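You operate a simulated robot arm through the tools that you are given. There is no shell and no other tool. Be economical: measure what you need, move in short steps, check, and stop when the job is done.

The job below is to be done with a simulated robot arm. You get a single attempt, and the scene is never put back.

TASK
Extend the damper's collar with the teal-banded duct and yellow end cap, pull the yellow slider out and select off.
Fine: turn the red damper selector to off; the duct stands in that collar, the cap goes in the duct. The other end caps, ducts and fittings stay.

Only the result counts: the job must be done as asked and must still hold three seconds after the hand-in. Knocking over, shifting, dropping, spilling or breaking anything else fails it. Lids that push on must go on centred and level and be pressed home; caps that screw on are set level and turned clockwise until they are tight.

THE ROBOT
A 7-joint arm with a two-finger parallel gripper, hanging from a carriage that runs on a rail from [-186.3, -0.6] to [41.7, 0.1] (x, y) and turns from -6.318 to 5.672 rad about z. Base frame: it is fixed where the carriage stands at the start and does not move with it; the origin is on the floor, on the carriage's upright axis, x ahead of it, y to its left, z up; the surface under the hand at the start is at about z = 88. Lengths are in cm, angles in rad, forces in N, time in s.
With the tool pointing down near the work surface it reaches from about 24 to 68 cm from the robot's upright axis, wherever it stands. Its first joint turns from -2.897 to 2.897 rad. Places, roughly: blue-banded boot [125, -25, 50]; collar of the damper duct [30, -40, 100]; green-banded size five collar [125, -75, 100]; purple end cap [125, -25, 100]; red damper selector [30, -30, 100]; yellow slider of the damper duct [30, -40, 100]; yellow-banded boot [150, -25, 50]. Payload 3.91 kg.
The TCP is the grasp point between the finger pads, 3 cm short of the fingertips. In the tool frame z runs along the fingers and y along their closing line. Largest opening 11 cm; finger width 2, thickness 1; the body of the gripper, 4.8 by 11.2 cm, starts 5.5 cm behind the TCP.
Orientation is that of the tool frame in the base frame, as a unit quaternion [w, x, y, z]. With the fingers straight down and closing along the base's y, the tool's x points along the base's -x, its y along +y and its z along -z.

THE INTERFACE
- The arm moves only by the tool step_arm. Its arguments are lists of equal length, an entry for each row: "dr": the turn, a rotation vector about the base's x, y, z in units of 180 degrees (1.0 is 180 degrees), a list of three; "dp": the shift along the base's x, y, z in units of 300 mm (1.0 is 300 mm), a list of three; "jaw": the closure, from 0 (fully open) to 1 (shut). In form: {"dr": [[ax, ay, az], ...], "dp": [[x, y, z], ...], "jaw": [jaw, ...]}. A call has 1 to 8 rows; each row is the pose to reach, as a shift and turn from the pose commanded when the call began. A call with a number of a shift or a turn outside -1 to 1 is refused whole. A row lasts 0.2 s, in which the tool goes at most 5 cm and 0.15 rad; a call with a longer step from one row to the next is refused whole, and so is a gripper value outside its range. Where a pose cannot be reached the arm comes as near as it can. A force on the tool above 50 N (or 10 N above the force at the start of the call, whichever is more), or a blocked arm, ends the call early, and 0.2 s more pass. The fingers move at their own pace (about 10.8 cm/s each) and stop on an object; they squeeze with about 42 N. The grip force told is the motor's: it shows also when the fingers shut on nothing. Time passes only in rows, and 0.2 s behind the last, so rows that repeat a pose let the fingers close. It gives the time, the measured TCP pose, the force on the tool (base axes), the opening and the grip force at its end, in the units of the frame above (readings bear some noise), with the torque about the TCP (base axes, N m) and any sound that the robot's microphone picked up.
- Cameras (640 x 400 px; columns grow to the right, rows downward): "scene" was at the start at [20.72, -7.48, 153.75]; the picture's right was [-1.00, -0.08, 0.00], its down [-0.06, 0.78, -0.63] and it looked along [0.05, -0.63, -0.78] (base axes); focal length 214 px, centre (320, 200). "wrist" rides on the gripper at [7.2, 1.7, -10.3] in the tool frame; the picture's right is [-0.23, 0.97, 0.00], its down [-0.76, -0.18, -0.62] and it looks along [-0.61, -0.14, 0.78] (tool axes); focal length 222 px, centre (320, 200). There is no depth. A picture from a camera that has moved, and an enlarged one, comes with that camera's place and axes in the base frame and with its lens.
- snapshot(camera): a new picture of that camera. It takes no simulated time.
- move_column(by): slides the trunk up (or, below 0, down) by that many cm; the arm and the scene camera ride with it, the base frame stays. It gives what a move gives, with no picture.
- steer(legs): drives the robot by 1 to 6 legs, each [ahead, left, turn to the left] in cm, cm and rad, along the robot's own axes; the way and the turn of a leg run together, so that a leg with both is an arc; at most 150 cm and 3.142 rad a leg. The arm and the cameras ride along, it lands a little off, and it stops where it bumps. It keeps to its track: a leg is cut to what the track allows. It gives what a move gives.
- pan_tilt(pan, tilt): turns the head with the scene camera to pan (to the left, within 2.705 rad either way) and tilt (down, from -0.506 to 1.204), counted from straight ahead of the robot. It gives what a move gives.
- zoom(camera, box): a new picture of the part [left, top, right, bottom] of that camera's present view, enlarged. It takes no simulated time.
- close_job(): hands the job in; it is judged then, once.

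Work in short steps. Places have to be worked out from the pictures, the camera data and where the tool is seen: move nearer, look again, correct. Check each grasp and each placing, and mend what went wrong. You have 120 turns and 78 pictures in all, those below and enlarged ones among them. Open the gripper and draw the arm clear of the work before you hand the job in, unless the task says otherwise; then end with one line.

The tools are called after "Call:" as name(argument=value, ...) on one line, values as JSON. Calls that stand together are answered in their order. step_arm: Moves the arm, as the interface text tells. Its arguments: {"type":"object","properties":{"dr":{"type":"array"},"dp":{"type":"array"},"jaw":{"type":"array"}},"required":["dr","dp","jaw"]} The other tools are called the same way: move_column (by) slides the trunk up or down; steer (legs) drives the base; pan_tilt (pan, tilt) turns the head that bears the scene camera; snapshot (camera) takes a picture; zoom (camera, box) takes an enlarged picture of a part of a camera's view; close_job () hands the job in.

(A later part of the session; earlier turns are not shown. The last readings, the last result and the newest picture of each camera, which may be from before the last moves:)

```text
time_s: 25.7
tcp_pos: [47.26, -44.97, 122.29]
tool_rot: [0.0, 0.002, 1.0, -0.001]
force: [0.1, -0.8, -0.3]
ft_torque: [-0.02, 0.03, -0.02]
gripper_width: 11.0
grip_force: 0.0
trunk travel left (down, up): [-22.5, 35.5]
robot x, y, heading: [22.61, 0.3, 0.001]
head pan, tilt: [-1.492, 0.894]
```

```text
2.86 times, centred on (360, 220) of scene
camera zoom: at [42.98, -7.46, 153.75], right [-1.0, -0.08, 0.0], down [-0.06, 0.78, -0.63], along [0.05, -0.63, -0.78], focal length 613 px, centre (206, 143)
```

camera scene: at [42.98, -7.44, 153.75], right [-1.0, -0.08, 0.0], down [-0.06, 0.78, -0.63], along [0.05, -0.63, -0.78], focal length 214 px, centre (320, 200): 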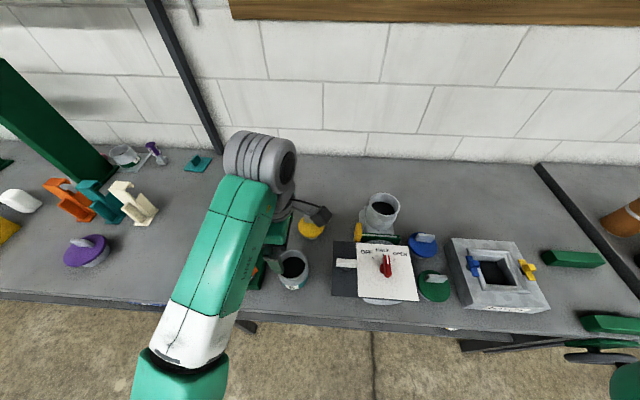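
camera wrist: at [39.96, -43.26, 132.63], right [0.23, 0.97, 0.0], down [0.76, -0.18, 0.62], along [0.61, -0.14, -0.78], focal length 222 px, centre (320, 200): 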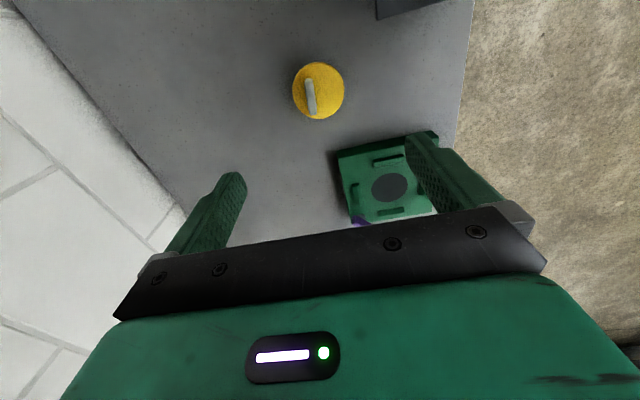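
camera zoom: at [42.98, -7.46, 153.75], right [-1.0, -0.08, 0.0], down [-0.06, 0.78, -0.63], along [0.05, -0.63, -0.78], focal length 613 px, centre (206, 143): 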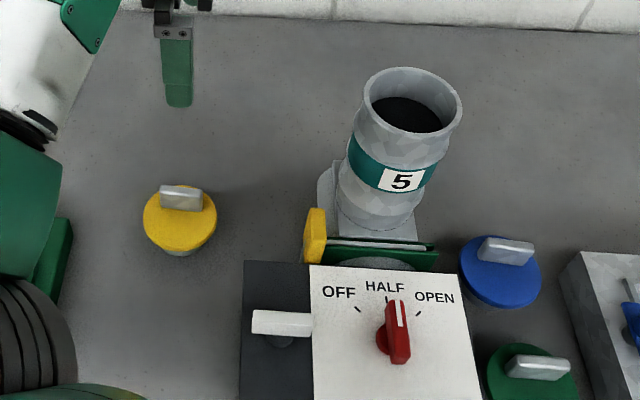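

Duct stands well in the collar. Cap: centre about (48.8,-45.4), its bar handle lies nearly along x (yaw ≈ -6°). I go down to TCP ≈102 above it with a slight yaw and look.

Call:
step_arm(dr=[[0, 0, -0.015], [0, 0, -0.03], [0, 0, -0.03], [0, 0, -0.03], [0, 0, -0.03]], dp=[[0.05, -0.014, -0.14], [0.05, -0.014, -0.28], [0.05, -0.014, -0.42], [0.05, -0.014, -0.56], [0.05, -0.014, -0.667]], jaw=[0, 0, 0, 0.3, 0.3])

Call:
snapshot(camera="wrist")

Call:
zoom(camera="scene", box=[270, 160, 370, 260])

```text
time_s: 26.9
tcp_pos: [48.46, -45.23, 102.71]
tool_rot: [0.0, 0.048, 0.999, 0.0]
force: [0.4, 0.2, -0.9]
ft_torque: [0.0, 0.0, 0.0]
gripper_width: 7.71
grip_force: 0.1
trunk travel left (down, up): [-22.5, 35.5]
robot x, y, heading: [22.22, -0.27, 0.003]
head pan, tilt: [-1.492, 0.894]
```

```text
38 pictures are left
camera wrist: at [41.41, -42.83, 112.96], right [0.32, 0.95, 0.0], down [0.74, -0.25, 0.62], along [0.59, -0.2, -0.78], focal length 222 px, centre (320, 200)
```

wrist: 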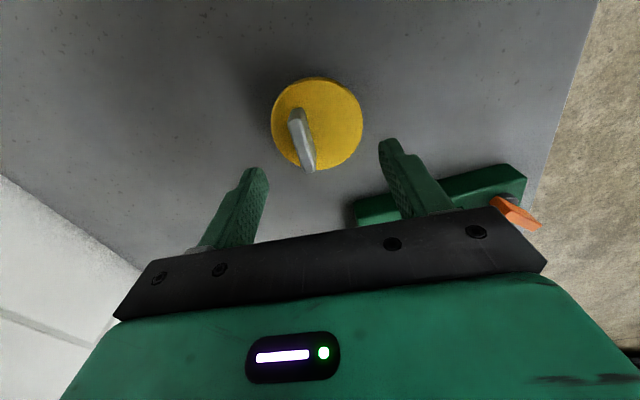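

```text
4.00 times, centred on (320, 210) of scene
camera zoom: at [42.97, -7.45, 153.75], right [-1.0, -0.08, 0.0], down [-0.06, 0.78, -0.63], along [0.05, -0.63, -0.78], focal length 858 px, centre (320, 160)
```

zoom: 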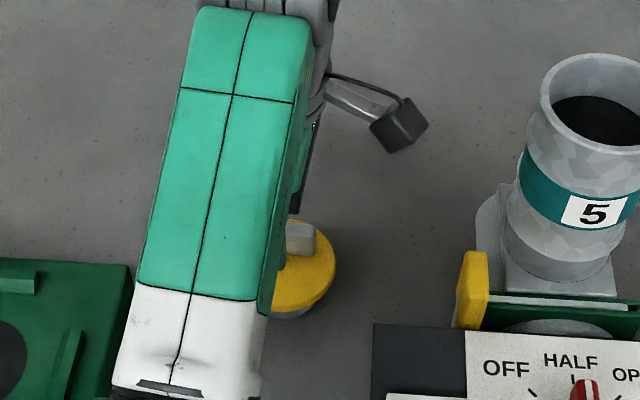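

I zoom the wrist view to judge how the handle sits on the cap's disc.

Call:
zoom(camera="wrist", box=[250, 60, 390, 190])

```text
3.08 times, centred on (320, 125) of wrist
camera zoom: at [41.41, -42.83, 112.96], right [0.32, 0.95, 0.0], down [0.74, -0.25, 0.62], along [0.59, -0.2, -0.78], focal length 684 px, centre (320, 431)
```

zoom: 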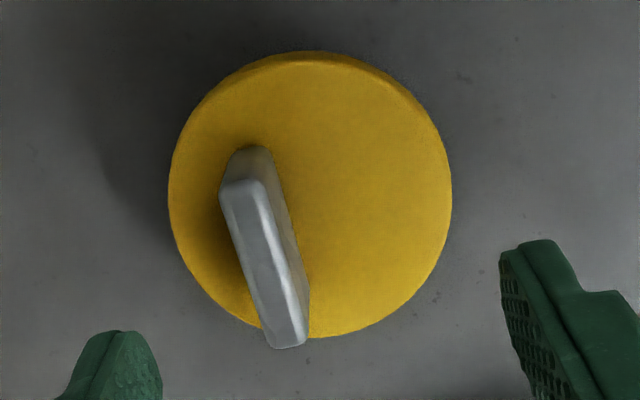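

The handle is off the disc's centre: handle ≈(49.1,-46.9), disc ≈(48.3,-45.4,92.6), bar yaw ≈ -6.4°, top ≈95. I move over the handle and go down to TCP 96.2.

Call:
step_arm(dr=[[0, 0, -0.005], [0, 0, -0.005], [0, 0, -0.005], [0, 0, -0.005]], dp=[[0.014, -0.057, 0], [0.014, -0.057, -0.1], [0.014, -0.057, -0.19], [0.014, -0.057, -0.215]], jaw=[0.3, 0.3, 0.5, 0.5])

Call:
zoom(camera="wrist", box=[210, 60, 430, 230])

```text
time_s: 27.9
tcp_pos: [48.68, -46.74, 95.83]
tool_rot: [-0.001, 0.056, 0.998, 0.0]
force: [0.7, 0.6, -0.2]
ft_torque: [-0.02, -0.02, 0.03]
gripper_width: 5.51
grip_force: 0.0
trunk travel left (down, up): [-22.5, 35.5]
robot x, y, heading: [22.0, 0.16, -0.001]
head pan, tilt: [-1.492, 0.894]
```

```text
2.35 times, centred on (320, 145) of wrist
camera zoom: at [41.75, -44.21, 106.2], right [0.33, 0.94, 0.0], down [0.74, -0.26, 0.62], along [0.59, -0.21, -0.78], focal length 523 px, centre (320, 329)
```

zoom: 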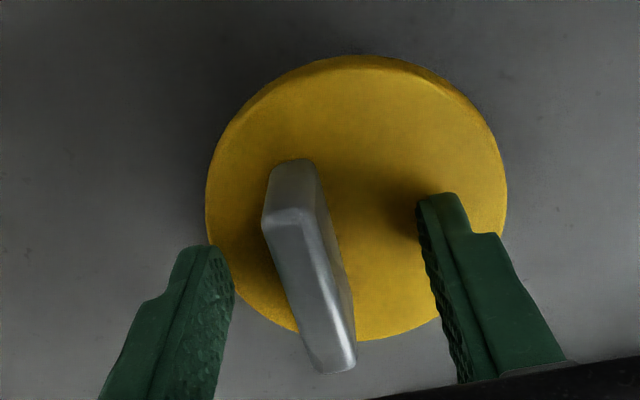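

Fingers straddle the handle, which lies ~0.35 cm toward -y of centre. I shift and close.

Call:
step_arm(dr=[[0, 0, 0], [0, 0, 0], [0, 0, 0], [0, 0, 0]], dp=[[0, -0.011, 0.005], [0, -0.011, 0.005], [0, -0.011, 0.005], [0, -0.011, 0.005]], jaw=[0.5, 1, 1, 1])

Call:
step_arm(dr=[[0, 0, 0], [0, 0, 0], [0, 0, 0], [0, 0, 0]], dp=[[0, 0, 0.03], [0, 0, 0.08], [0, 0, 0.14], [0, 0, 0.2]], jaw=[1, 1, 1, 1])

Call:
snapshot(camera="wrist")

Call:
zoom(camera="scene", box=[270, 140, 370, 260])

```text
time_s: 28.9
tcp_pos: [48.87, -46.99, 96.09]
tool_rot: [0.001, 0.056, 0.998, 0.0]
force: [-0.9, -0.9, 0.1]
ft_torque: [0.0, 0.02, 0.01]
gripper_width: 1.24
grip_force: 42.3
trunk travel left (down, up): [-22.5, 35.5]
robot x, y, heading: [22.29, 0.12, -0.002]
head pan, tilt: [-1.492, 0.894]
```

```text
time_s: 29.9
tcp_pos: [49.12, -47.13, 102.13]
tool_rot: [0.0, 0.056, 0.998, 0.0]
force: [0.1, 0.3, -1.8]
ft_torque: [0.01, 0.04, -0.01]
gripper_width: 1.24
grip_force: 42.2
trunk travel left (down, up): [-22.5, 35.5]
robot x, y, heading: [22.17, 0.19, -0.004]
head pan, tilt: [-1.492, 0.894]
```

```text
34 pictures are left
camera wrist: at [42.12, -44.63, 112.33], right [0.33, 0.94, 0.0], down [0.74, -0.26, 0.62], along [0.59, -0.21, -0.78], focal length 222 px, centre (320, 200)
```

wrist: 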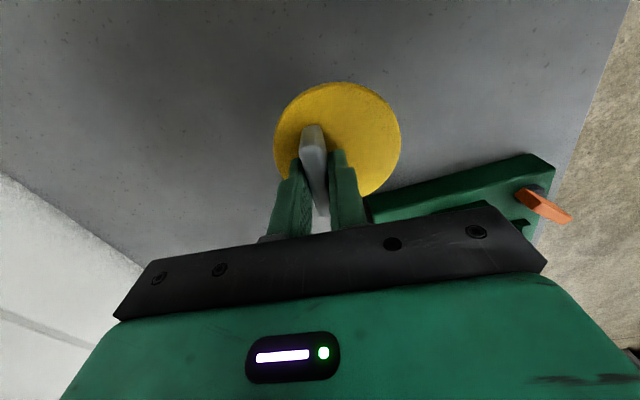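

```text
3.33 times, centred on (320, 200) of scene
camera zoom: at [42.98, -7.45, 153.75], right [-1.0, -0.08, 0.0], down [-0.06, 0.78, -0.63], along [0.05, -0.63, -0.78], focal length 715 px, centre (320, 200)
```

zoom: 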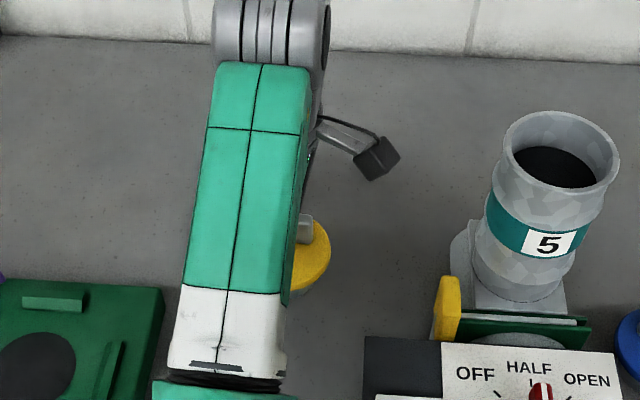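

Cap held by the handle (1.24 cm). Disc centre is about (-0.65,+1.7) from the TCP. Lift to 126.

Call:
step_arm(dr=[[0, 0, 0], [0, 0, 0], [0, 0, 0], [0, 0, 0], [0, 0, 0], [0, 0, 0], [0, 0, 0]], dp=[[0, 0, 0.1], [0, 0, 0.22], [0, 0, 0.35], [0, 0, 0.48], [0, 0, 0.61], [0, 0, 0.73], [0, 0, 0.8]], jaw=[1, 1, 1, 1, 1, 1, 1])

Call:
step_arm(dr=[[0, 0, 0], [0, 0, 0], [0, 0, 0], [0, 0, 0], [0, 0, 0], [0, 0, 0], [0, 0, 0]], dp=[[-0.08, 0.004, 0], [-0.2, 0.01, 0], [-0.33, 0.015, 0], [-0.46, 0.02, 0], [-0.58, 0.027, 0], [-0.66, 0.027, 0], [-0.68, 0.027, 0]], jaw=[1, 1, 1, 1, 1, 1, 1])

Call:
zoom(camera="wrist", box=[210, 30, 450, 230])

Call:
zoom(camera="scene", box=[330, 110, 450, 230])

```text
time_s: 31.5
tcp_pos: [49.11, -47.25, 126.12]
tool_rot: [0.0, 0.055, 0.998, 0.0]
force: [0.2, 0.9, -0.3]
ft_torque: [0.01, 0.03, -0.02]
gripper_width: 1.24
grip_force: 42.2
trunk travel left (down, up): [-22.5, 35.5]
robot x, y, heading: [22.56, 0.14, -0.002]
head pan, tilt: [-1.492, 0.894]
```

```text
time_s: 33.1
tcp_pos: [28.29, -46.44, 126.32]
tool_rot: [0.0, 0.056, 0.998, 0.0]
force: [-1.0, -0.1, -1.4]
ft_torque: [0.01, 0.02, 0.0]
gripper_width: 1.25
grip_force: 42.4
trunk travel left (down, up): [-22.5, 35.5]
robot x, y, heading: [22.31, 0.3, -0.0]
head pan, tilt: [-1.492, 0.894]
```

```text
2.00 times, centred on (330, 130) of wrist
camera zoom: at [21.35, -43.99, 136.48], right [0.33, 0.94, 0.0], down [0.74, -0.26, 0.62], along [0.59, -0.21, -0.78], focal length 444 px, centre (300, 340)
```

zoom: 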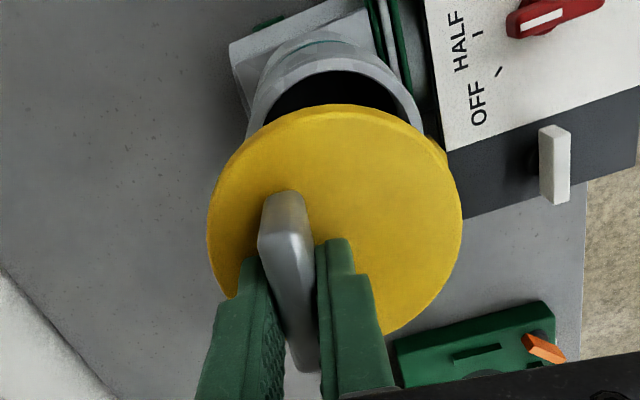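

```text
3.33 times, centred on (390, 170) of scene
camera zoom: at [42.98, -7.45, 153.75], right [-1.0, -0.08, 0.0], down [-0.06, 0.78, -0.63], along [0.05, -0.63, -0.78], focal length 715 px, centre (87, 300)
```

zoom: 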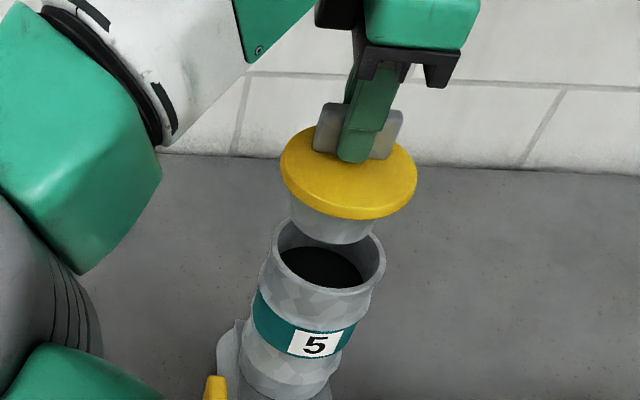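

Scene and wrist views agree the cap sits about (+0.6,-0.65) off the duct axis. I correct by (-0.6,+0.65) and descend ~2.5 cm, then check.

Call:
step_arm(dr=[[0, 0, 0], [0, 0, 0], [0, 0, 0], [0, 0, 0]], dp=[[-0.02, 0.022, 0], [-0.02, 0.022, -0.04], [-0.02, 0.022, -0.08], [-0.02, 0.022, -0.085]], jaw=[1, 1, 1, 1])

Call:
zoom(camera="wrist", box=[210, 30, 450, 230])

Call:
zoom(camera="scene", box=[330, 120, 430, 220])

```text
time_s: 34.1
tcp_pos: [27.95, -45.64, 123.68]
tool_rot: [0.0, 0.056, 0.998, 0.0]
force: [0.5, -0.3, -1.1]
ft_torque: [-0.05, 0.01, 0.03]
gripper_width: 1.21
grip_force: 42.7
trunk travel left (down, up): [-22.5, 35.5]
robot x, y, heading: [22.17, 0.36, -0.004]
head pan, tilt: [-1.492, 0.894]
```

```text
2.00 times, centred on (330, 130) of wrist
camera zoom: at [20.94, -43.19, 133.88], right [0.33, 0.94, 0.0], down [0.74, -0.26, 0.62], along [0.59, -0.21, -0.78], focal length 444 px, centre (300, 340)
```

zoom: 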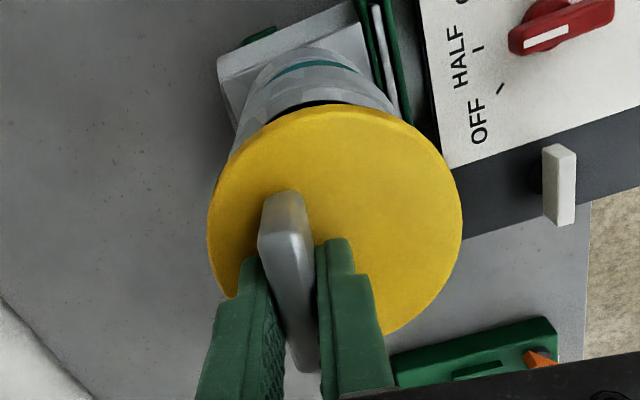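

```text
4.00 times, centred on (380, 170) of scene
camera zoom: at [42.98, -7.45, 153.75], right [-1.0, -0.08, 0.0], down [-0.06, 0.78, -0.63], along [0.05, -0.63, -0.78], focal length 858 px, centre (80, 320)
```

zoom: 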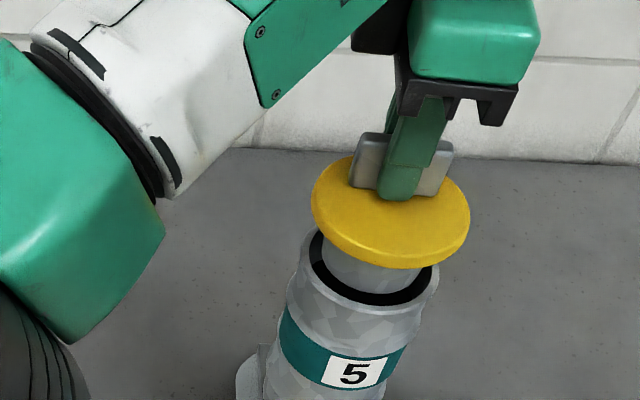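

Plug is centred over the duct mouth in both views. Descend 2.2 cm, watching force.

Call:
step_arm(dr=[[0, 0, 0], [0, 0, 0], [0, 0, 0], [0, 0, 0]], dp=[[0, 0, -0.025], [0, 0, -0.05], [0, 0, -0.07], [0, 0, -0.075]], jaw=[1, 1, 1, 1])

Call:
zoom(camera="scene", box=[330, 120, 430, 220])

```text
time_s: 35.1
tcp_pos: [27.92, -45.53, 121.29]
tool_rot: [0.0, 0.056, 0.998, 0.0]
force: [1.0, 0.4, -0.6]
ft_torque: [-0.01, 0.0, 0.0]
gripper_width: 1.23
grip_force: 41.7
trunk travel left (down, up): [-22.5, 35.5]
robot x, y, heading: [22.08, 0.09, -0.004]
head pan, tilt: [-1.492, 0.894]
```

```text
4.00 times, centred on (380, 170) of scene
camera zoom: at [42.98, -7.45, 153.75], right [-1.0, -0.08, 0.0], down [-0.06, 0.78, -0.63], along [0.05, -0.63, -0.78], focal length 858 px, centre (80, 320)
```

zoom: 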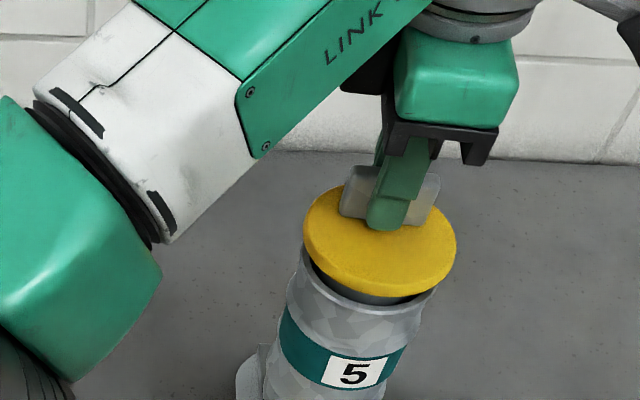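

No contact yet; continue down in fine rows.

Call:
step_arm(dr=[[0, 0, 0], [0, 0, 0], [0, 0, 0], [0, 0, 0]], dp=[[0, 0, -0.017], [0, 0, -0.034], [0, 0, -0.044], [0, 0, -0.05]], jaw=[1, 1, 1, 1])

```text
time_s: 36.1
tcp_pos: [27.94, -45.5, 119.89]
tool_rot: [0.0, 0.055, 0.998, 0.0]
force: [-0.2, -1.2, -1.0]
ft_torque: [-0.01, -0.01, -0.04]
gripper_width: 1.21
grip_force: 42.2
trunk travel left (down, up): [-22.5, 35.5]
robot x, y, heading: [22.07, 0.42, -0.004]
head pan, tilt: [-1.492, 0.894]
```

Still free. Continue another 0.9 cm.

Call:
step_arm(dr=[[0, 0, 0], [0, 0, 0], [0, 0, 0], [0, 0, 0]], dp=[[0, 0, -0.01], [0, 0, -0.02], [0, 0, -0.027], [0, 0, -0.03]], jaw=[1, 1, 1, 1])

Call:
zoom(camera="scene", box=[330, 120, 430, 220])

```text
time_s: 37.0
tcp_pos: [27.92, -45.6, 119.36]
tool_rot: [-0.001, 0.057, 0.998, -0.001]
force: [0.3, 5.1, 22.3]
ft_torque: [0.45, 0.01, -0.01]
gripper_width: 1.23
grip_force: 41.7
trunk travel left (down, up): [-22.5, 35.5]
robot x, y, heading: [22.19, -0.06, -0.003]
head pan, tilt: [-1.492, 0.894]
stopped in row 4: the force on the tool passed its limit at 54 N (the readings are from after the stop); the commanded pose is now the measured one
```

```text
4.00 times, centred on (380, 170) of scene
camera zoom: at [42.99, -7.48, 153.74], right [-1.0, -0.08, 0.0], down [-0.06, 0.78, -0.63], along [0.05, -0.63, -0.78], focal length 858 px, centre (80, 320)
```

zoom: 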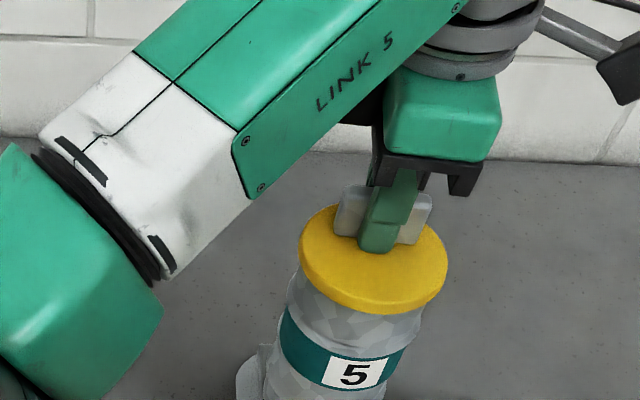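

The cap met the duct at 54 N with its flange on the rim. I release, rise and inspect.

Call:
step_arm(dr=[[0, 0, 0], [0, 0, 0], [0, 0, 0], [0, 0, 0], [0, 0, 0], [0, 0, 0], [0, 0, 0]], dp=[[0, 0, 0.003], [0, 0, 0.003], [0, 0, 0.003], [0, 0, 0.1], [0, 0, 0.22], [0, 0, 0.26], [0, 0, 0.26]], jaw=[1, 0.7, 0.6, 0.6, 0.6, 0.6, 0.6])

Call:
zoom(camera="scene", box=[320, 130, 440, 260])

Call:
zoom(camera="wrist", box=[210, 20, 430, 230])

```text
time_s: 38.5
tcp_pos: [27.93, -45.59, 127.01]
tool_rot: [0.001, 0.057, 0.998, 0.0]
force: [0.0, 0.6, 0.6]
ft_torque: [0.0, -0.02, 0.06]
gripper_width: 4.41
grip_force: 0.0
trunk travel left (down, up): [-22.5, 35.5]
robot x, y, heading: [22.63, 0.18, 0.001]
head pan, tilt: [-1.492, 0.894]
```

```text
3.08 times, centred on (380, 195) of scene
camera zoom: at [42.98, -7.45, 153.75], right [-1.0, -0.08, 0.0], down [-0.06, 0.78, -0.63], along [0.05, -0.63, -0.78], focal length 660 px, centre (135, 215)
```

zoom: 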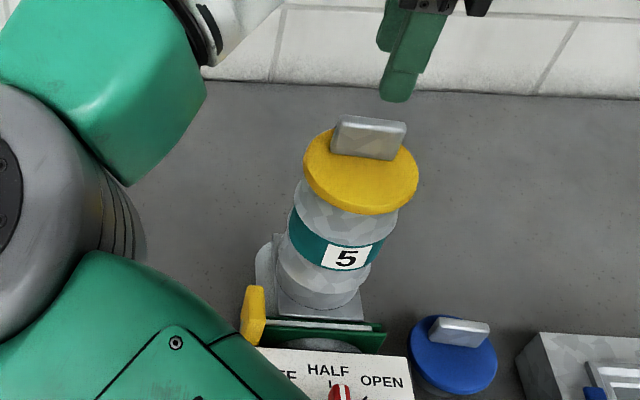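

```text
1.90 times, centred on (320, 125) of wrist
camera zoom: at [20.87, -43.15, 137.29], right [0.34, 0.94, 0.0], down [0.74, -0.26, 0.62], along [0.59, -0.21, -0.78], focal length 423 px, centre (320, 343)
```

zoom: 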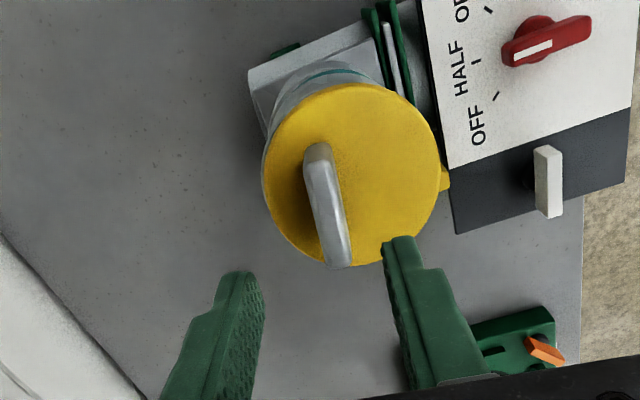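

Cap sits level on the duct. To ensure it is home I close the fingers and press near the disc centre, beside the handle.

Call:
step_arm(dr=[[0, 0, 0], [0, 0, 0], [0, 0, 0], [0, 0, 0], [0, 0, 0], [0, 0, 0]], dp=[[0, 0.06, 0], [0, 0.06, -0.1], [0, 0.06, -0.2], [0, 0.06, -0.24], [0, 0.06, -0.26], [0, 0.06, -0.275]], jaw=[1, 1, 1, 1, 1, 1])

```text
time_s: 39.3
tcp_pos: [28.2, -43.91, 122.58]
tool_rot: [-0.001, 0.057, 0.998, -0.008]
force: [-1.1, 3.9, 21.1]
ft_torque: [-0.12, 0.07, 0.0]
gripper_width: 0.0
grip_force: 37.6
trunk travel left (down, up): [-22.5, 35.5]
robot x, y, heading: [22.08, 0.23, -0.003]
head pan, tilt: [-1.492, 0.894]
stopped in row 3: the force on the tool passed its limit at 86 N (the readings are from after the stop); the commanded pose is now the measured one
```

Unexpected contact at tip z≈119.5, above the disc. I look before moving.

Call:
zoom(camera="wrist", box=[210, 20, 430, 230])

Call:
zoom(camera="scene", box=[320, 130, 440, 260])

```text
1.90 times, centred on (320, 125) of wrist
camera zoom: at [21.12, -41.26, 132.92], right [0.34, 0.94, -0.01], down [0.74, -0.25, 0.63], along [0.59, -0.22, -0.78], focal length 423 px, centre (320, 343)
```

zoom: 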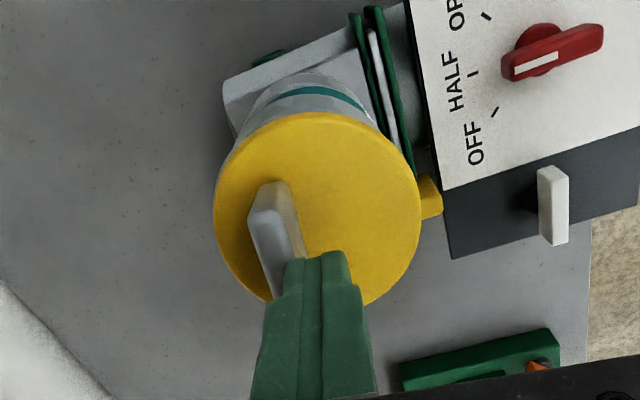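

```text
3.08 times, centred on (380, 195) of scene
camera zoom: at [42.98, -7.48, 153.8], right [-1.0, -0.08, 0.0], down [-0.06, 0.78, -0.63], along [0.05, -0.63, -0.78], focal length 660 px, centre (135, 215)
```

zoom: 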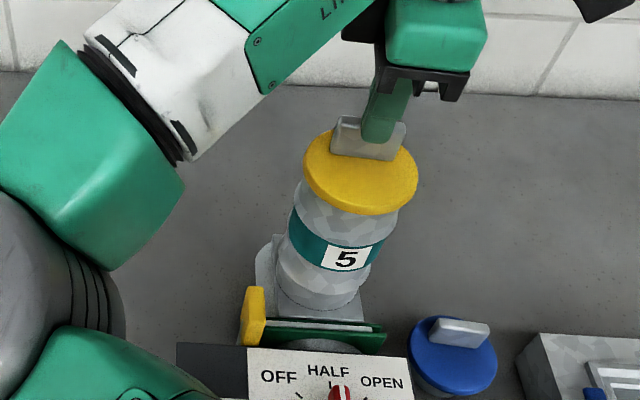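

The fingertip caught the handle's edge (the handle is taller than judged), which only pressed the cap down harder; nothing moved. I rise and go to view the yellow slider.

Call:
step_arm(dr=[[0, 0, 0], [0, 0, 0], [0, 0, 0.02], [0, 0, 0.035], [0, 0, 0.035], [0, 0, 0.035]], dp=[[0, 0, 0.05], [0, 0, 0.2], [0.1, 0.07, 0.2], [0.2, 0.14, 0.2], [0.26, 0.18, 0.05], [0.26, 0.18, -0.08]], jaw=[1, 1, 1, 0.6, 0.6, 0.6])

Call:
zoom(camera="wrist", box=[200, 20, 460, 220])

Call:
zoom(camera="scene", box=[320, 180, 440, 310])

```text
time_s: 40.7
tcp_pos: [35.96, -38.42, 120.13]
tool_rot: [0.0, 0.003, 1.0, -0.006]
force: [-0.1, -0.1, -0.4]
ft_torque: [-0.04, -0.02, -0.01]
gripper_width: 4.4
grip_force: 0.1
trunk travel left (down, up): [-22.5, 35.5]
robot x, y, heading: [22.52, 0.09, 0.0]
head pan, tilt: [-1.492, 0.894]
```

```text
2.00 times, centred on (330, 120) of wrist
camera zoom: at [28.69, -36.59, 130.41], right [0.23, 0.97, -0.01], down [0.76, -0.17, 0.62], along [0.61, -0.15, -0.78], focal length 444 px, centre (300, 360)
```

zoom: 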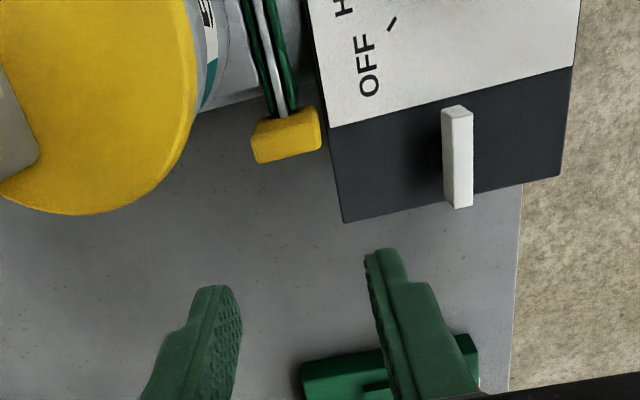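

```text
3.08 times, centred on (380, 245) of scene
camera zoom: at [42.98, -7.44, 153.76], right [-1.0, -0.08, 0.0], down [-0.06, 0.78, -0.63], along [0.05, -0.63, -0.78], focal length 660 px, centre (135, 62)
```

zoom: 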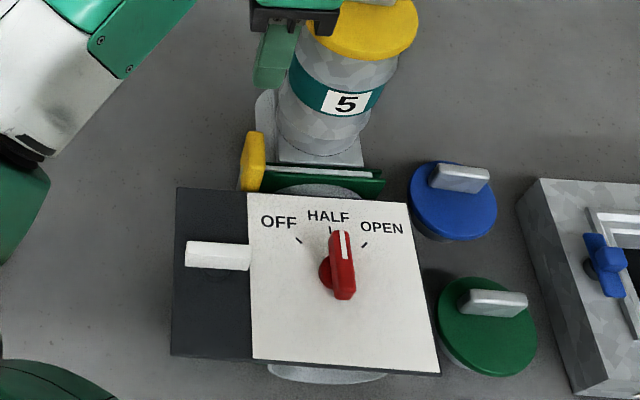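

Slider handle: block about x 33.7–35.3, y -40.7…-37.2, top z≈103; panel edge is lower (99.6), so fingers closing along y fit above it. I keep TCP x at 35.0 for clearance from the duct and go down to 105.

Call:
step_arm(dr=[[0, 0, 0], [0, 0, 0], [0, 0, 0], [0, 0, 0]], dp=[[-0.03, -0.02, -0.13], [-0.03, -0.02, -0.27], [-0.03, -0.02, -0.4], [-0.03, -0.02, -0.5]], jaw=[0.45, 0.45, 0.45, 0.45])

Call:
snapshot(camera="wrist")

Call:
zoom(camera="scene", box=[320, 180, 440, 310])

```text
time_s: 41.7
tcp_pos: [34.95, -39.27, 105.17]
tool_rot: [0.0, 0.003, 1.0, -0.006]
force: [0.1, -0.4, -0.2]
ft_torque: [0.0, 0.01, -0.04]
gripper_width: 6.04
grip_force: 0.1
trunk travel left (down, up): [-22.5, 35.5]
robot x, y, heading: [21.83, -0.18, -0.005]
head pan, tilt: [-1.492, 0.894]
```

```text
20 pictures are left
camera wrist: at [27.76, -37.42, 115.39], right [0.23, 0.97, -0.01], down [0.76, -0.17, 0.63], along [0.61, -0.15, -0.78], focal length 222 px, centre (320, 200)
```

wrist: 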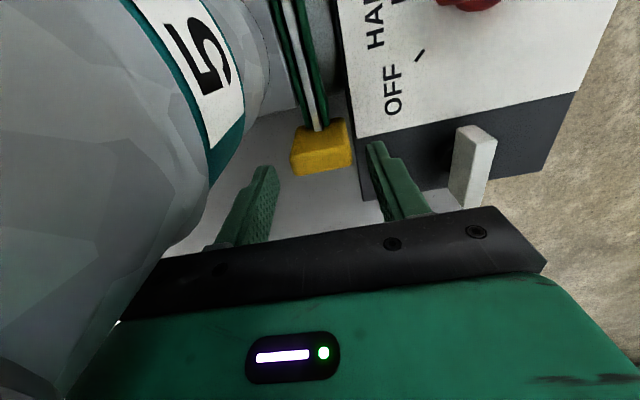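

```text
3.08 times, centred on (380, 245) of scene
camera zoom: at [42.97, -7.45, 153.75], right [-1.0, -0.08, 0.0], down [-0.06, 0.78, -0.63], along [0.05, -0.63, -0.78], focal length 660 px, centre (135, 62)
```

zoom: 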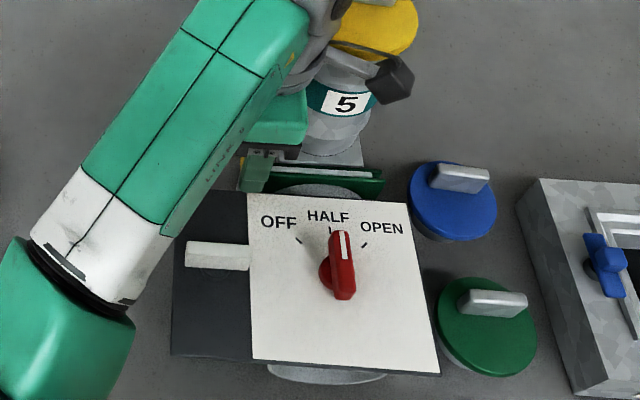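

Handle is centred between the fingers (top ≈102.1, x 33.8–35.6). I descend to TCP 103.2 (tips just above panel level) and close.

Call:
step_arm(dr=[[0, 0, 0], [0, 0, 0], [0, 0, 0], [0, 0, 0], [0, 0, 0]], dp=[[0, 0, -0.035], [0, 0, -0.066], [0, 0, -0.066], [0, 0, -0.066], [0, 0, -0.066]], jaw=[0.45, 0.45, 1, 1, 1])

```text
time_s: 42.9
tcp_pos: [34.91, -39.04, 103.05]
tool_rot: [0.0, 0.001, 1.0, -0.006]
force: [-0.3, 3.6, 4.0]
ft_torque: [1.16, 0.21, 0.53]
gripper_width: 3.99
grip_force: 45.4
trunk travel left (down, up): [-22.5, 35.5]
robot x, y, heading: [22.24, -0.28, 0.001]
head pan, tilt: [-1.492, 0.894]
```

Gripped (width 3.99). Pull +x by 2 cm in small rows.

Call:
step_arm(dr=[[0, 0, 0], [0, 0, 0], [0, 0, 0], [0, 0, 0]], dp=[[0.02, 0, 0], [0.04, 0, 0], [0.06, 0, 0], [0.07, 0, 0]], jaw=[1, 1, 1, 1])

```text
time_s: 43.9
tcp_pos: [36.91, -39.12, 103.12]
tool_rot: [0.0, 0.002, 1.0, -0.005]
force: [-0.8, 2.9, 11.5]
ft_torque: [0.86, 0.06, 0.26]
gripper_width: 3.96
grip_force: 45.2
trunk travel left (down, up): [-22.5, 35.5]
robot x, y, heading: [22.35, -0.15, -0.001]
head pan, tilt: [-1.492, 0.894]
```

Moving with little resistance; I continue 3 cm and check with a picture.

Call:
step_arm(dr=[[0, 0, 0], [0, 0, 0], [0, 0, 0], [0, 0, 0], [0, 0, 0]], dp=[[0.025, 0, 0], [0.05, 0, 0], [0.075, 0, 0], [0.1, 0, 0], [0.105, 0, 0]], jaw=[1, 1, 1, 1, 1])

Call:
snapshot(camera="wrist")

```text
time_s: 45.1
tcp_pos: [40.13, -38.99, 103.01]
tool_rot: [0.0, 0.001, 1.0, -0.006]
force: [-0.1, -1.6, 8.6]
ft_torque: [0.79, -0.2, 0.44]
gripper_width: 3.98
grip_force: 44.7
trunk travel left (down, up): [-22.5, 35.5]
robot x, y, heading: [22.56, 0.37, -0.001]
head pan, tilt: [-1.492, 0.894]
```

```text
18 pictures are left
camera wrist: at [33.02, -37.25, 113.36], right [0.23, 0.97, -0.01], down [0.76, -0.17, 0.63], along [0.61, -0.15, -0.78], focal length 222 px, centre (320, 200)
```

wrist: 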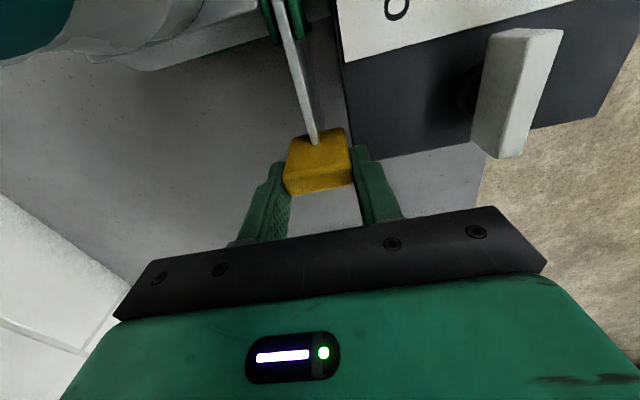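

The slider plate is coming out. Continue pulling and watch for the stop.

Call:
step_arm(dr=[[0, 0, 0], [0, 0, 0], [0, 0, 0], [0, 0, 0], [0, 0, 0]], dp=[[0.02, 0, 0], [0.04, 0, 0], [0.06, 0, 0], [0.075, 0, 0], [0.08, 0, 0]], jaw=[1, 1, 1, 1, 1])

```text
time_s: 46.3
tcp_pos: [42.21, -39.1, 102.97]
tool_rot: [-0.005, 0.003, 1.0, -0.006]
force: [-32.9, -4.3, -4.5]
ft_torque: [0.91, 0.42, 0.07]
gripper_width: 3.97
grip_force: 45.0
trunk travel left (down, up): [-22.5, 35.5]
robot x, y, heading: [21.76, -0.18, 0.002]
head pan, tilt: [-1.492, 0.894]
```

Force -33 N in x: the end stop is reached after ~7.2 cm. I unload, open and rise, then look.

Call:
step_arm(dr=[[0, 0, 0], [0, 0, 0], [0, 0, 0], [0, 0, 0], [0, 0, 0], [0, 0, 0], [0, 0, 0]], dp=[[-0.008, 0, 0], [-0.008, 0, 0], [-0.008, 0, 0], [-0.008, 0, 0.08], [-0.008, 0, 0.2], [-0.008, 0, 0.35], [-0.008, 0, 0.4]], jaw=[1, 0.6, 0.45, 0.45, 0.45, 0.45, 0.45])

Call:
zoom(camera="scene", box=[320, 150, 460, 310])

```text
time_s: 47.9
tcp_pos: [42.28, -39.28, 114.87]
tool_rot: [-0.001, 0.001, 1.0, -0.006]
force: [0.0, -0.3, -0.4]
ft_torque: [-0.01, -0.01, -0.03]
gripper_width: 6.05
grip_force: 0.1
trunk travel left (down, up): [-22.5, 35.5]
robot x, y, heading: [21.99, -0.12, -0.003]
head pan, tilt: [-1.492, 0.894]
```

```text
2.50 times, centred on (390, 230) of scene
camera zoom: at [42.98, -7.46, 153.75], right [-1.0, -0.08, 0.0], down [-0.06, 0.78, -0.63], along [0.05, -0.63, -0.78], focal length 536 px, centre (145, 125)
```

zoom: 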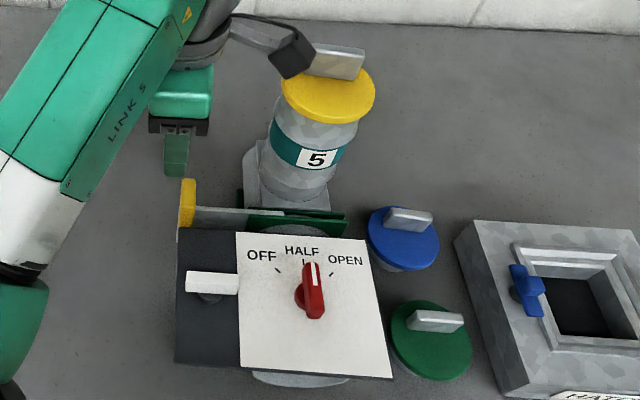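

Slider is out at its stop. Knob pivot is ≈(28.0,-29.3), bar along y pointing HALF, OFF lies 45° CCW. I move over the knob while yawing the tool -90° so the fingers close along x.

Call:
step_arm(dr=[[0, 0, -0.045], [0, 0, -0.09], [0, 0, -0.135], [0, 0, -0.18], [0, 0, -0.225], [0, 0, -0.27], [0, 0, -0.315], [0, 0, -0.36]], dp=[[-0.06, 0.042, 0], [-0.12, 0.083, 0], [-0.18, 0.125, 0], [-0.24, 0.167, 0], [-0.3, 0.208, 0], [-0.36, 0.25, 0], [-0.42, 0.291, 0], [-0.476, 0.332, 0]], jaw=[0.6, 0.6, 0.6, 0.6, 0.6, 0.6, 0.6, 0.6])

Call:
step_arm(dr=[[0, 0, -0.045], [0, 0, -0.09], [0, 0, -0.135], [0, 0, -0.14]], dp=[[0, 0, 0], [0, 0, 0], [0, 0, -0.06], [0, 0, -0.09]], jaw=[0.6, 0.6, 0.6, 0.6])

Call:
snapshot(camera="wrist")

```text
time_s: 49.7
tcp_pos: [27.65, -28.97, 114.98]
tool_rot: [-0.002, 0.539, 0.842, -0.005]
force: [-0.3, -0.4, 0.0]
ft_torque: [-0.01, 0.02, -0.01]
gripper_width: 4.4
grip_force: 0.0
trunk travel left (down, up): [-22.5, 35.5]
robot x, y, heading: [22.27, 0.82, -0.006]
head pan, tilt: [-1.492, 0.894]
```

```text
time_s: 50.7
tcp_pos: [28.01, -29.19, 112.43]
tool_rot: [-0.004, 0.709, 0.706, -0.004]
force: [-0.7, 0.5, 0.1]
ft_torque: [0.01, -0.01, 0.0]
gripper_width: 4.39
grip_force: 0.1
trunk travel left (down, up): [-22.5, 35.5]
robot x, y, heading: [22.11, 0.18, -0.003]
head pan, tilt: [-1.492, 0.894]
```

```text
16 pictures are left
camera wrist: at [29.81, -21.83, 122.62], right [0.97, -0.23, -0.01], down [-0.17, -0.76, 0.62], along [-0.15, -0.61, -0.78], focal length 222 px, centre (320, 200)
```

wrist: 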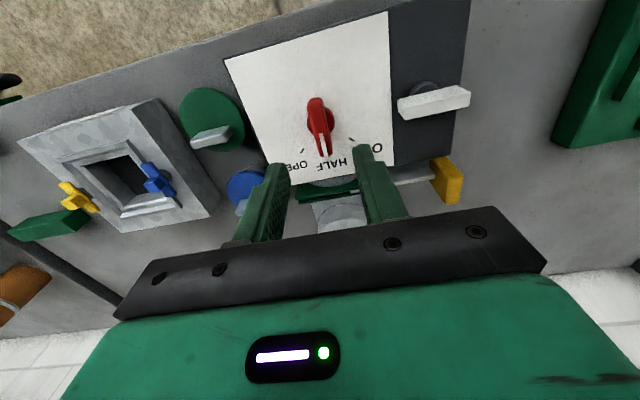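

Knob is centred under the TCP ((27.9,-29.2)). Descend to TCP 104.2 and close on the bar.

Call:
step_arm(dr=[[0, 0, 0], [0, 0, 0], [0, 0, 0], [0, 0, 0], [0, 0, 0], [0, 0, 0]], dp=[[-0.003, 0, -0.12], [-0.003, 0, -0.22], [-0.003, 0, -0.274], [-0.003, 0, -0.274], [-0.003, 0, -0.274], [-0.003, 0, -0.274]], jaw=[0.6, 0.6, 0.6, 1, 1, 1])

Call:
zoom(camera="wrist", box=[230, 60, 430, 210])

```text
time_s: 52.1
tcp_pos: [27.85, -28.89, 104.14]
tool_rot: [-0.006, 0.708, 0.706, -0.004]
force: [-5.2, 1.7, -3.1]
ft_torque: [-0.35, -0.81, -0.05]
gripper_width: 1.39
grip_force: 45.2
trunk travel left (down, up): [-22.5, 35.5]
robot x, y, heading: [22.3, -0.07, -0.006]
head pan, tilt: [-1.492, 0.894]
```

```text
2.67 times, centred on (330, 135) of wrist
camera zoom: at [29.69, -21.82, 114.43], right [0.97, -0.23, -0.01], down [-0.17, -0.76, 0.62], along [-0.15, -0.61, -0.78], focal length 592 px, centre (293, 373)
```

zoom: 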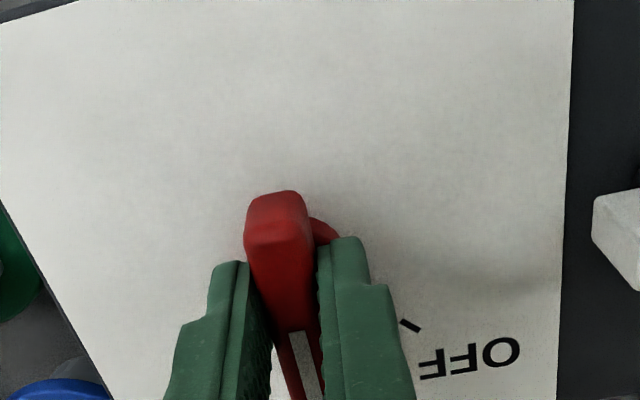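

Bar gripped (1.39 cm). Turn +45° about z (toward OFF) in small rows.

Call:
step_arm(dr=[[0, 0, 0.042], [0, 0, 0.084], [0, 0, 0.126], [0, 0, 0.168], [0, 0, 0.21], [0, 0, 0.25], [0, 0, 0.253]], dp=[[-0.001, 0, 0], [-0.002, -0.001, 0], [-0.004, -0.001, 0], [-0.005, -0.002, 0], [-0.006, -0.003, 0], [-0.007, -0.003, 0], [-0.007, -0.003, 0]], jaw=[1, 1, 1, 1, 1, 1, 1])

Call:
zoom(camera="wrist", box=[230, 60, 430, 210])

```text
time_s: 53.7
tcp_pos: [27.59, -29.1, 104.1]
tool_rot: [-0.004, 0.379, 0.925, -0.007]
force: [-10.7, -5.3, -29.9]
ft_torque: [0.9, -0.04, -0.23]
gripper_width: 1.38
grip_force: 45.3
trunk travel left (down, up): [-22.5, 35.5]
robot x, y, heading: [21.85, -0.43, -0.002]
head pan, tilt: [-1.492, 0.894]
```

```text
2.67 times, centred on (330, 135) of wrist
camera zoom: at [23.69, -22.78, 114.46], right [0.85, 0.53, -0.01], down [0.42, -0.66, 0.62], along [0.32, -0.53, -0.78], focal length 592 px, centre (293, 373)
```

zoom: 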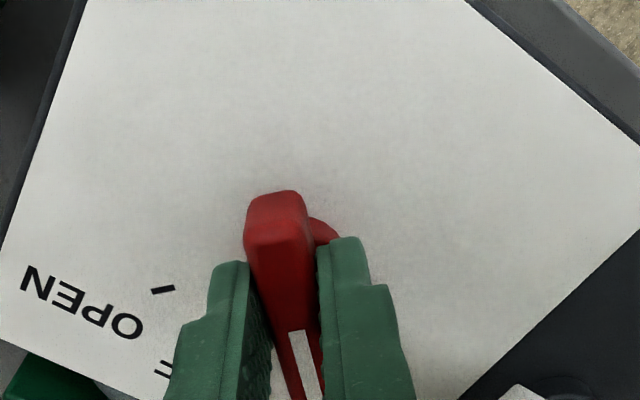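

The knob turned with the hand. I open, rise, and check the pointer.

Call:
step_arm(dr=[[0, 0, 0], [0, 0, 0], [0, 0, 0], [0, 0, 0], [0, 0, 0], [0, 0, 0]], dp=[[0, 0, 0], [0, 0, 0], [0, 0, 0.08], [0, 0, 0.2], [0, 0, 0.34], [0, 0, 0.4]], jaw=[0.6, 0.6, 0.6, 0.6, 0.6, 0.6])

Call:
snapshot(camera="wrist")

Call:
zoom(camera="scene", box=[310, 140, 450, 310])

```text
time_s: 55.1
tcp_pos: [28.13, -29.06, 116.2]
tool_rot: [-0.002, 0.38, 0.925, -0.006]
force: [0.5, 0.0, 0.6]
ft_torque: [0.01, 0.03, 0.01]
gripper_width: 4.37
grip_force: 0.1
trunk travel left (down, up): [-22.5, 35.5]
robot x, y, heading: [21.91, 0.4, -0.0]
head pan, tilt: [-1.492, 0.894]
```

```text
13 pictures are left
camera wrist: at [24.29, -22.74, 126.54], right [0.85, 0.53, -0.01], down [0.42, -0.66, 0.62], along [0.32, -0.53, -0.78], focal length 222 px, centre (320, 200)
```

wrist: 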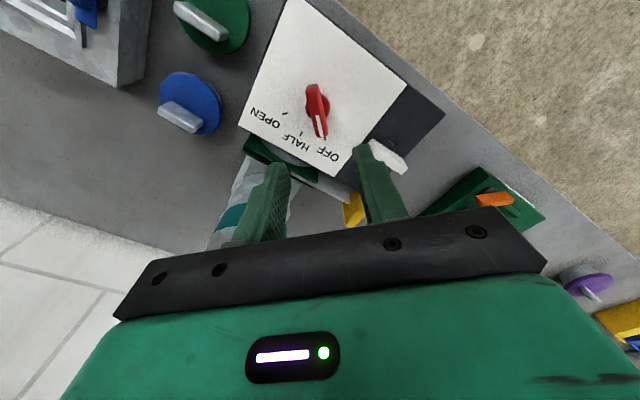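

```text
2.35 times, centred on (380, 225) of scene
camera zoom: at [42.98, -7.46, 153.75], right [-1.0, -0.08, 0.0], down [-0.06, 0.78, -0.63], along [0.05, -0.63, -0.78], focal length 505 px, centre (179, 141)
```

zoom: 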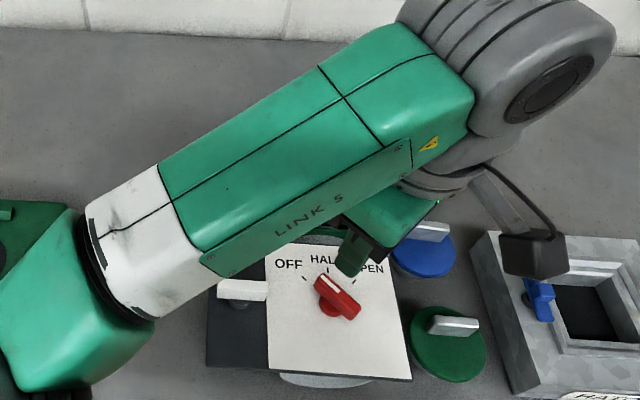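

The pointer now points at OFF. I zoom to check alignment against the tick.

Call:
zoom(camera="wrist", box=[250, 70, 370, 170])

```text
4.00 times, centred on (310, 120) of wrist
camera zoom: at [24.29, -22.74, 126.54], right [0.85, 0.53, -0.01], down [0.42, -0.66, 0.62], along [0.32, -0.53, -0.78], focal length 888 px, centre (360, 520)
```

zoom: 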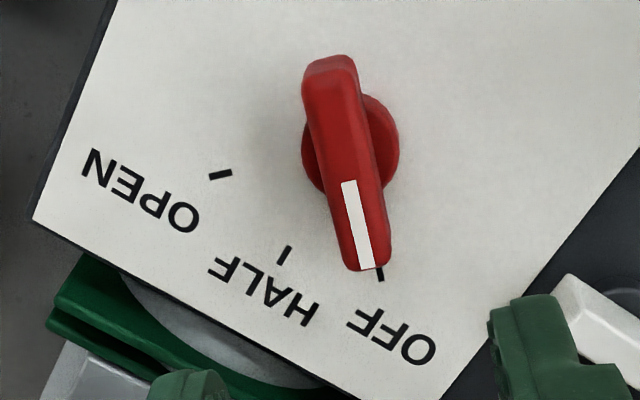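

Pointer is aligned with the OFF tick. I rise clear and take a final look at the whole work.

Call:
step_arm(dr=[[0, 0, 0], [0, 0, 0], [0, 0, 0], [0, 0, 0], [0, 0, 0], [0, 0, 0]], dp=[[0, 0, 0.15], [0, 0, 0.3], [0, 0, 0.45], [-0.15, 0, 0.55], [-0.3, 0, 0.6], [-0.4, 0, 0.6]], jaw=[0, 0, 0, 0, 0, 0])

Call:
pan_tilt(pan=-1.3, tilt=0.85)

Call:
snapshot(camera="scene")

Call:
snapshot(camera="wrist")

```text
refused: row 4 steps farther than a row can; nothing moved
```

```text
time_s: 55.9
tcp_pos: [28.15, -29.13, 116.26]
tool_rot: [-0.002, 0.38, 0.925, -0.006]
force: [0.1, -0.1, -0.1]
ft_torque: [0.0, -0.03, -0.02]
gripper_width: 4.4
grip_force: 0.1
trunk travel left (down, up): [-22.5, 35.5]
robot x, y, heading: [22.09, 0.17, -0.001]
head pan, tilt: [-1.3, 0.85]
```

```text
10 pictures are left
camera scene: at [44.47, -7.42, 154.08], right [-0.96, -0.26, 0.0], down [-0.2, 0.72, -0.66], along [0.17, -0.64, -0.75], focal length 214 px, centre (320, 200)
```

scene: 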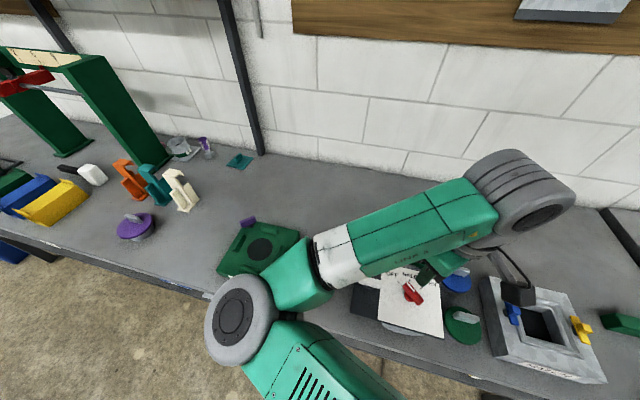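

```text
9 pictures are left
camera wrist: at [24.29, -22.75, 126.49], right [0.85, 0.53, -0.01], down [0.42, -0.66, 0.62], along [0.32, -0.53, -0.78], focal length 222 px, centre (320, 200)
```

wrist: 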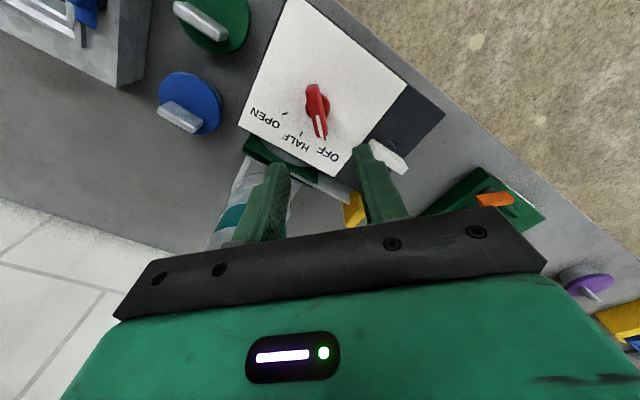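

One row was too long; I redo the retreat with shorter steps, then view.

Call:
step_arm(dr=[[0, 0, 0], [0, 0, 0], [0, 0, 0], [0, 0, 0], [0, 0, 0], [0, 0, 0], [0, 0, 0]], dp=[[0, 0, 0.13], [0, 0, 0.26], [0, 0, 0.39], [-0.1, 0, 0.45], [-0.2, 0, 0.5], [-0.32, 0, 0.5], [-0.42, 0, 0.5]], jaw=[0, 0, 0, 0, 0, 0, 0])

Call:
snapshot(camera="scene")

```text
time_s: 57.5
tcp_pos: [15.21, -29.35, 131.25]
tool_rot: [-0.003, 0.379, 0.925, -0.005]
force: [1.1, 0.0, -0.2]
ft_torque: [0.0, 0.03, -0.04]
gripper_width: 10.99
grip_force: 0.2
trunk travel left (down, up): [-22.5, 35.5]
robot x, y, heading: [22.6, -0.04, -0.001]
head pan, tilt: [-1.3, 0.85]
```

```text
8 pictures are left
camera scene: at [44.48, -7.41, 154.08], right [-0.96, -0.27, 0.0], down [-0.2, 0.72, -0.66], along [0.18, -0.64, -0.75], focal length 214 px, centre (320, 200)
```

scene: 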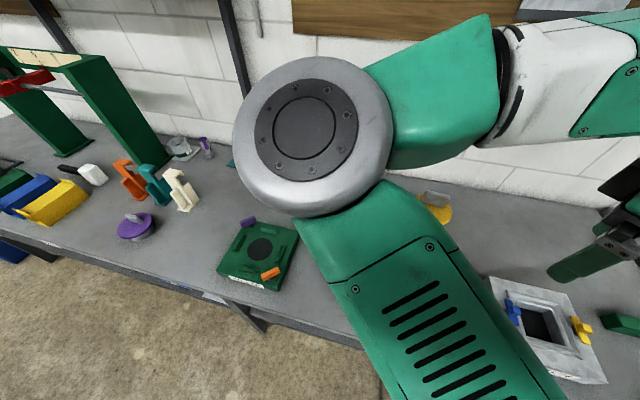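

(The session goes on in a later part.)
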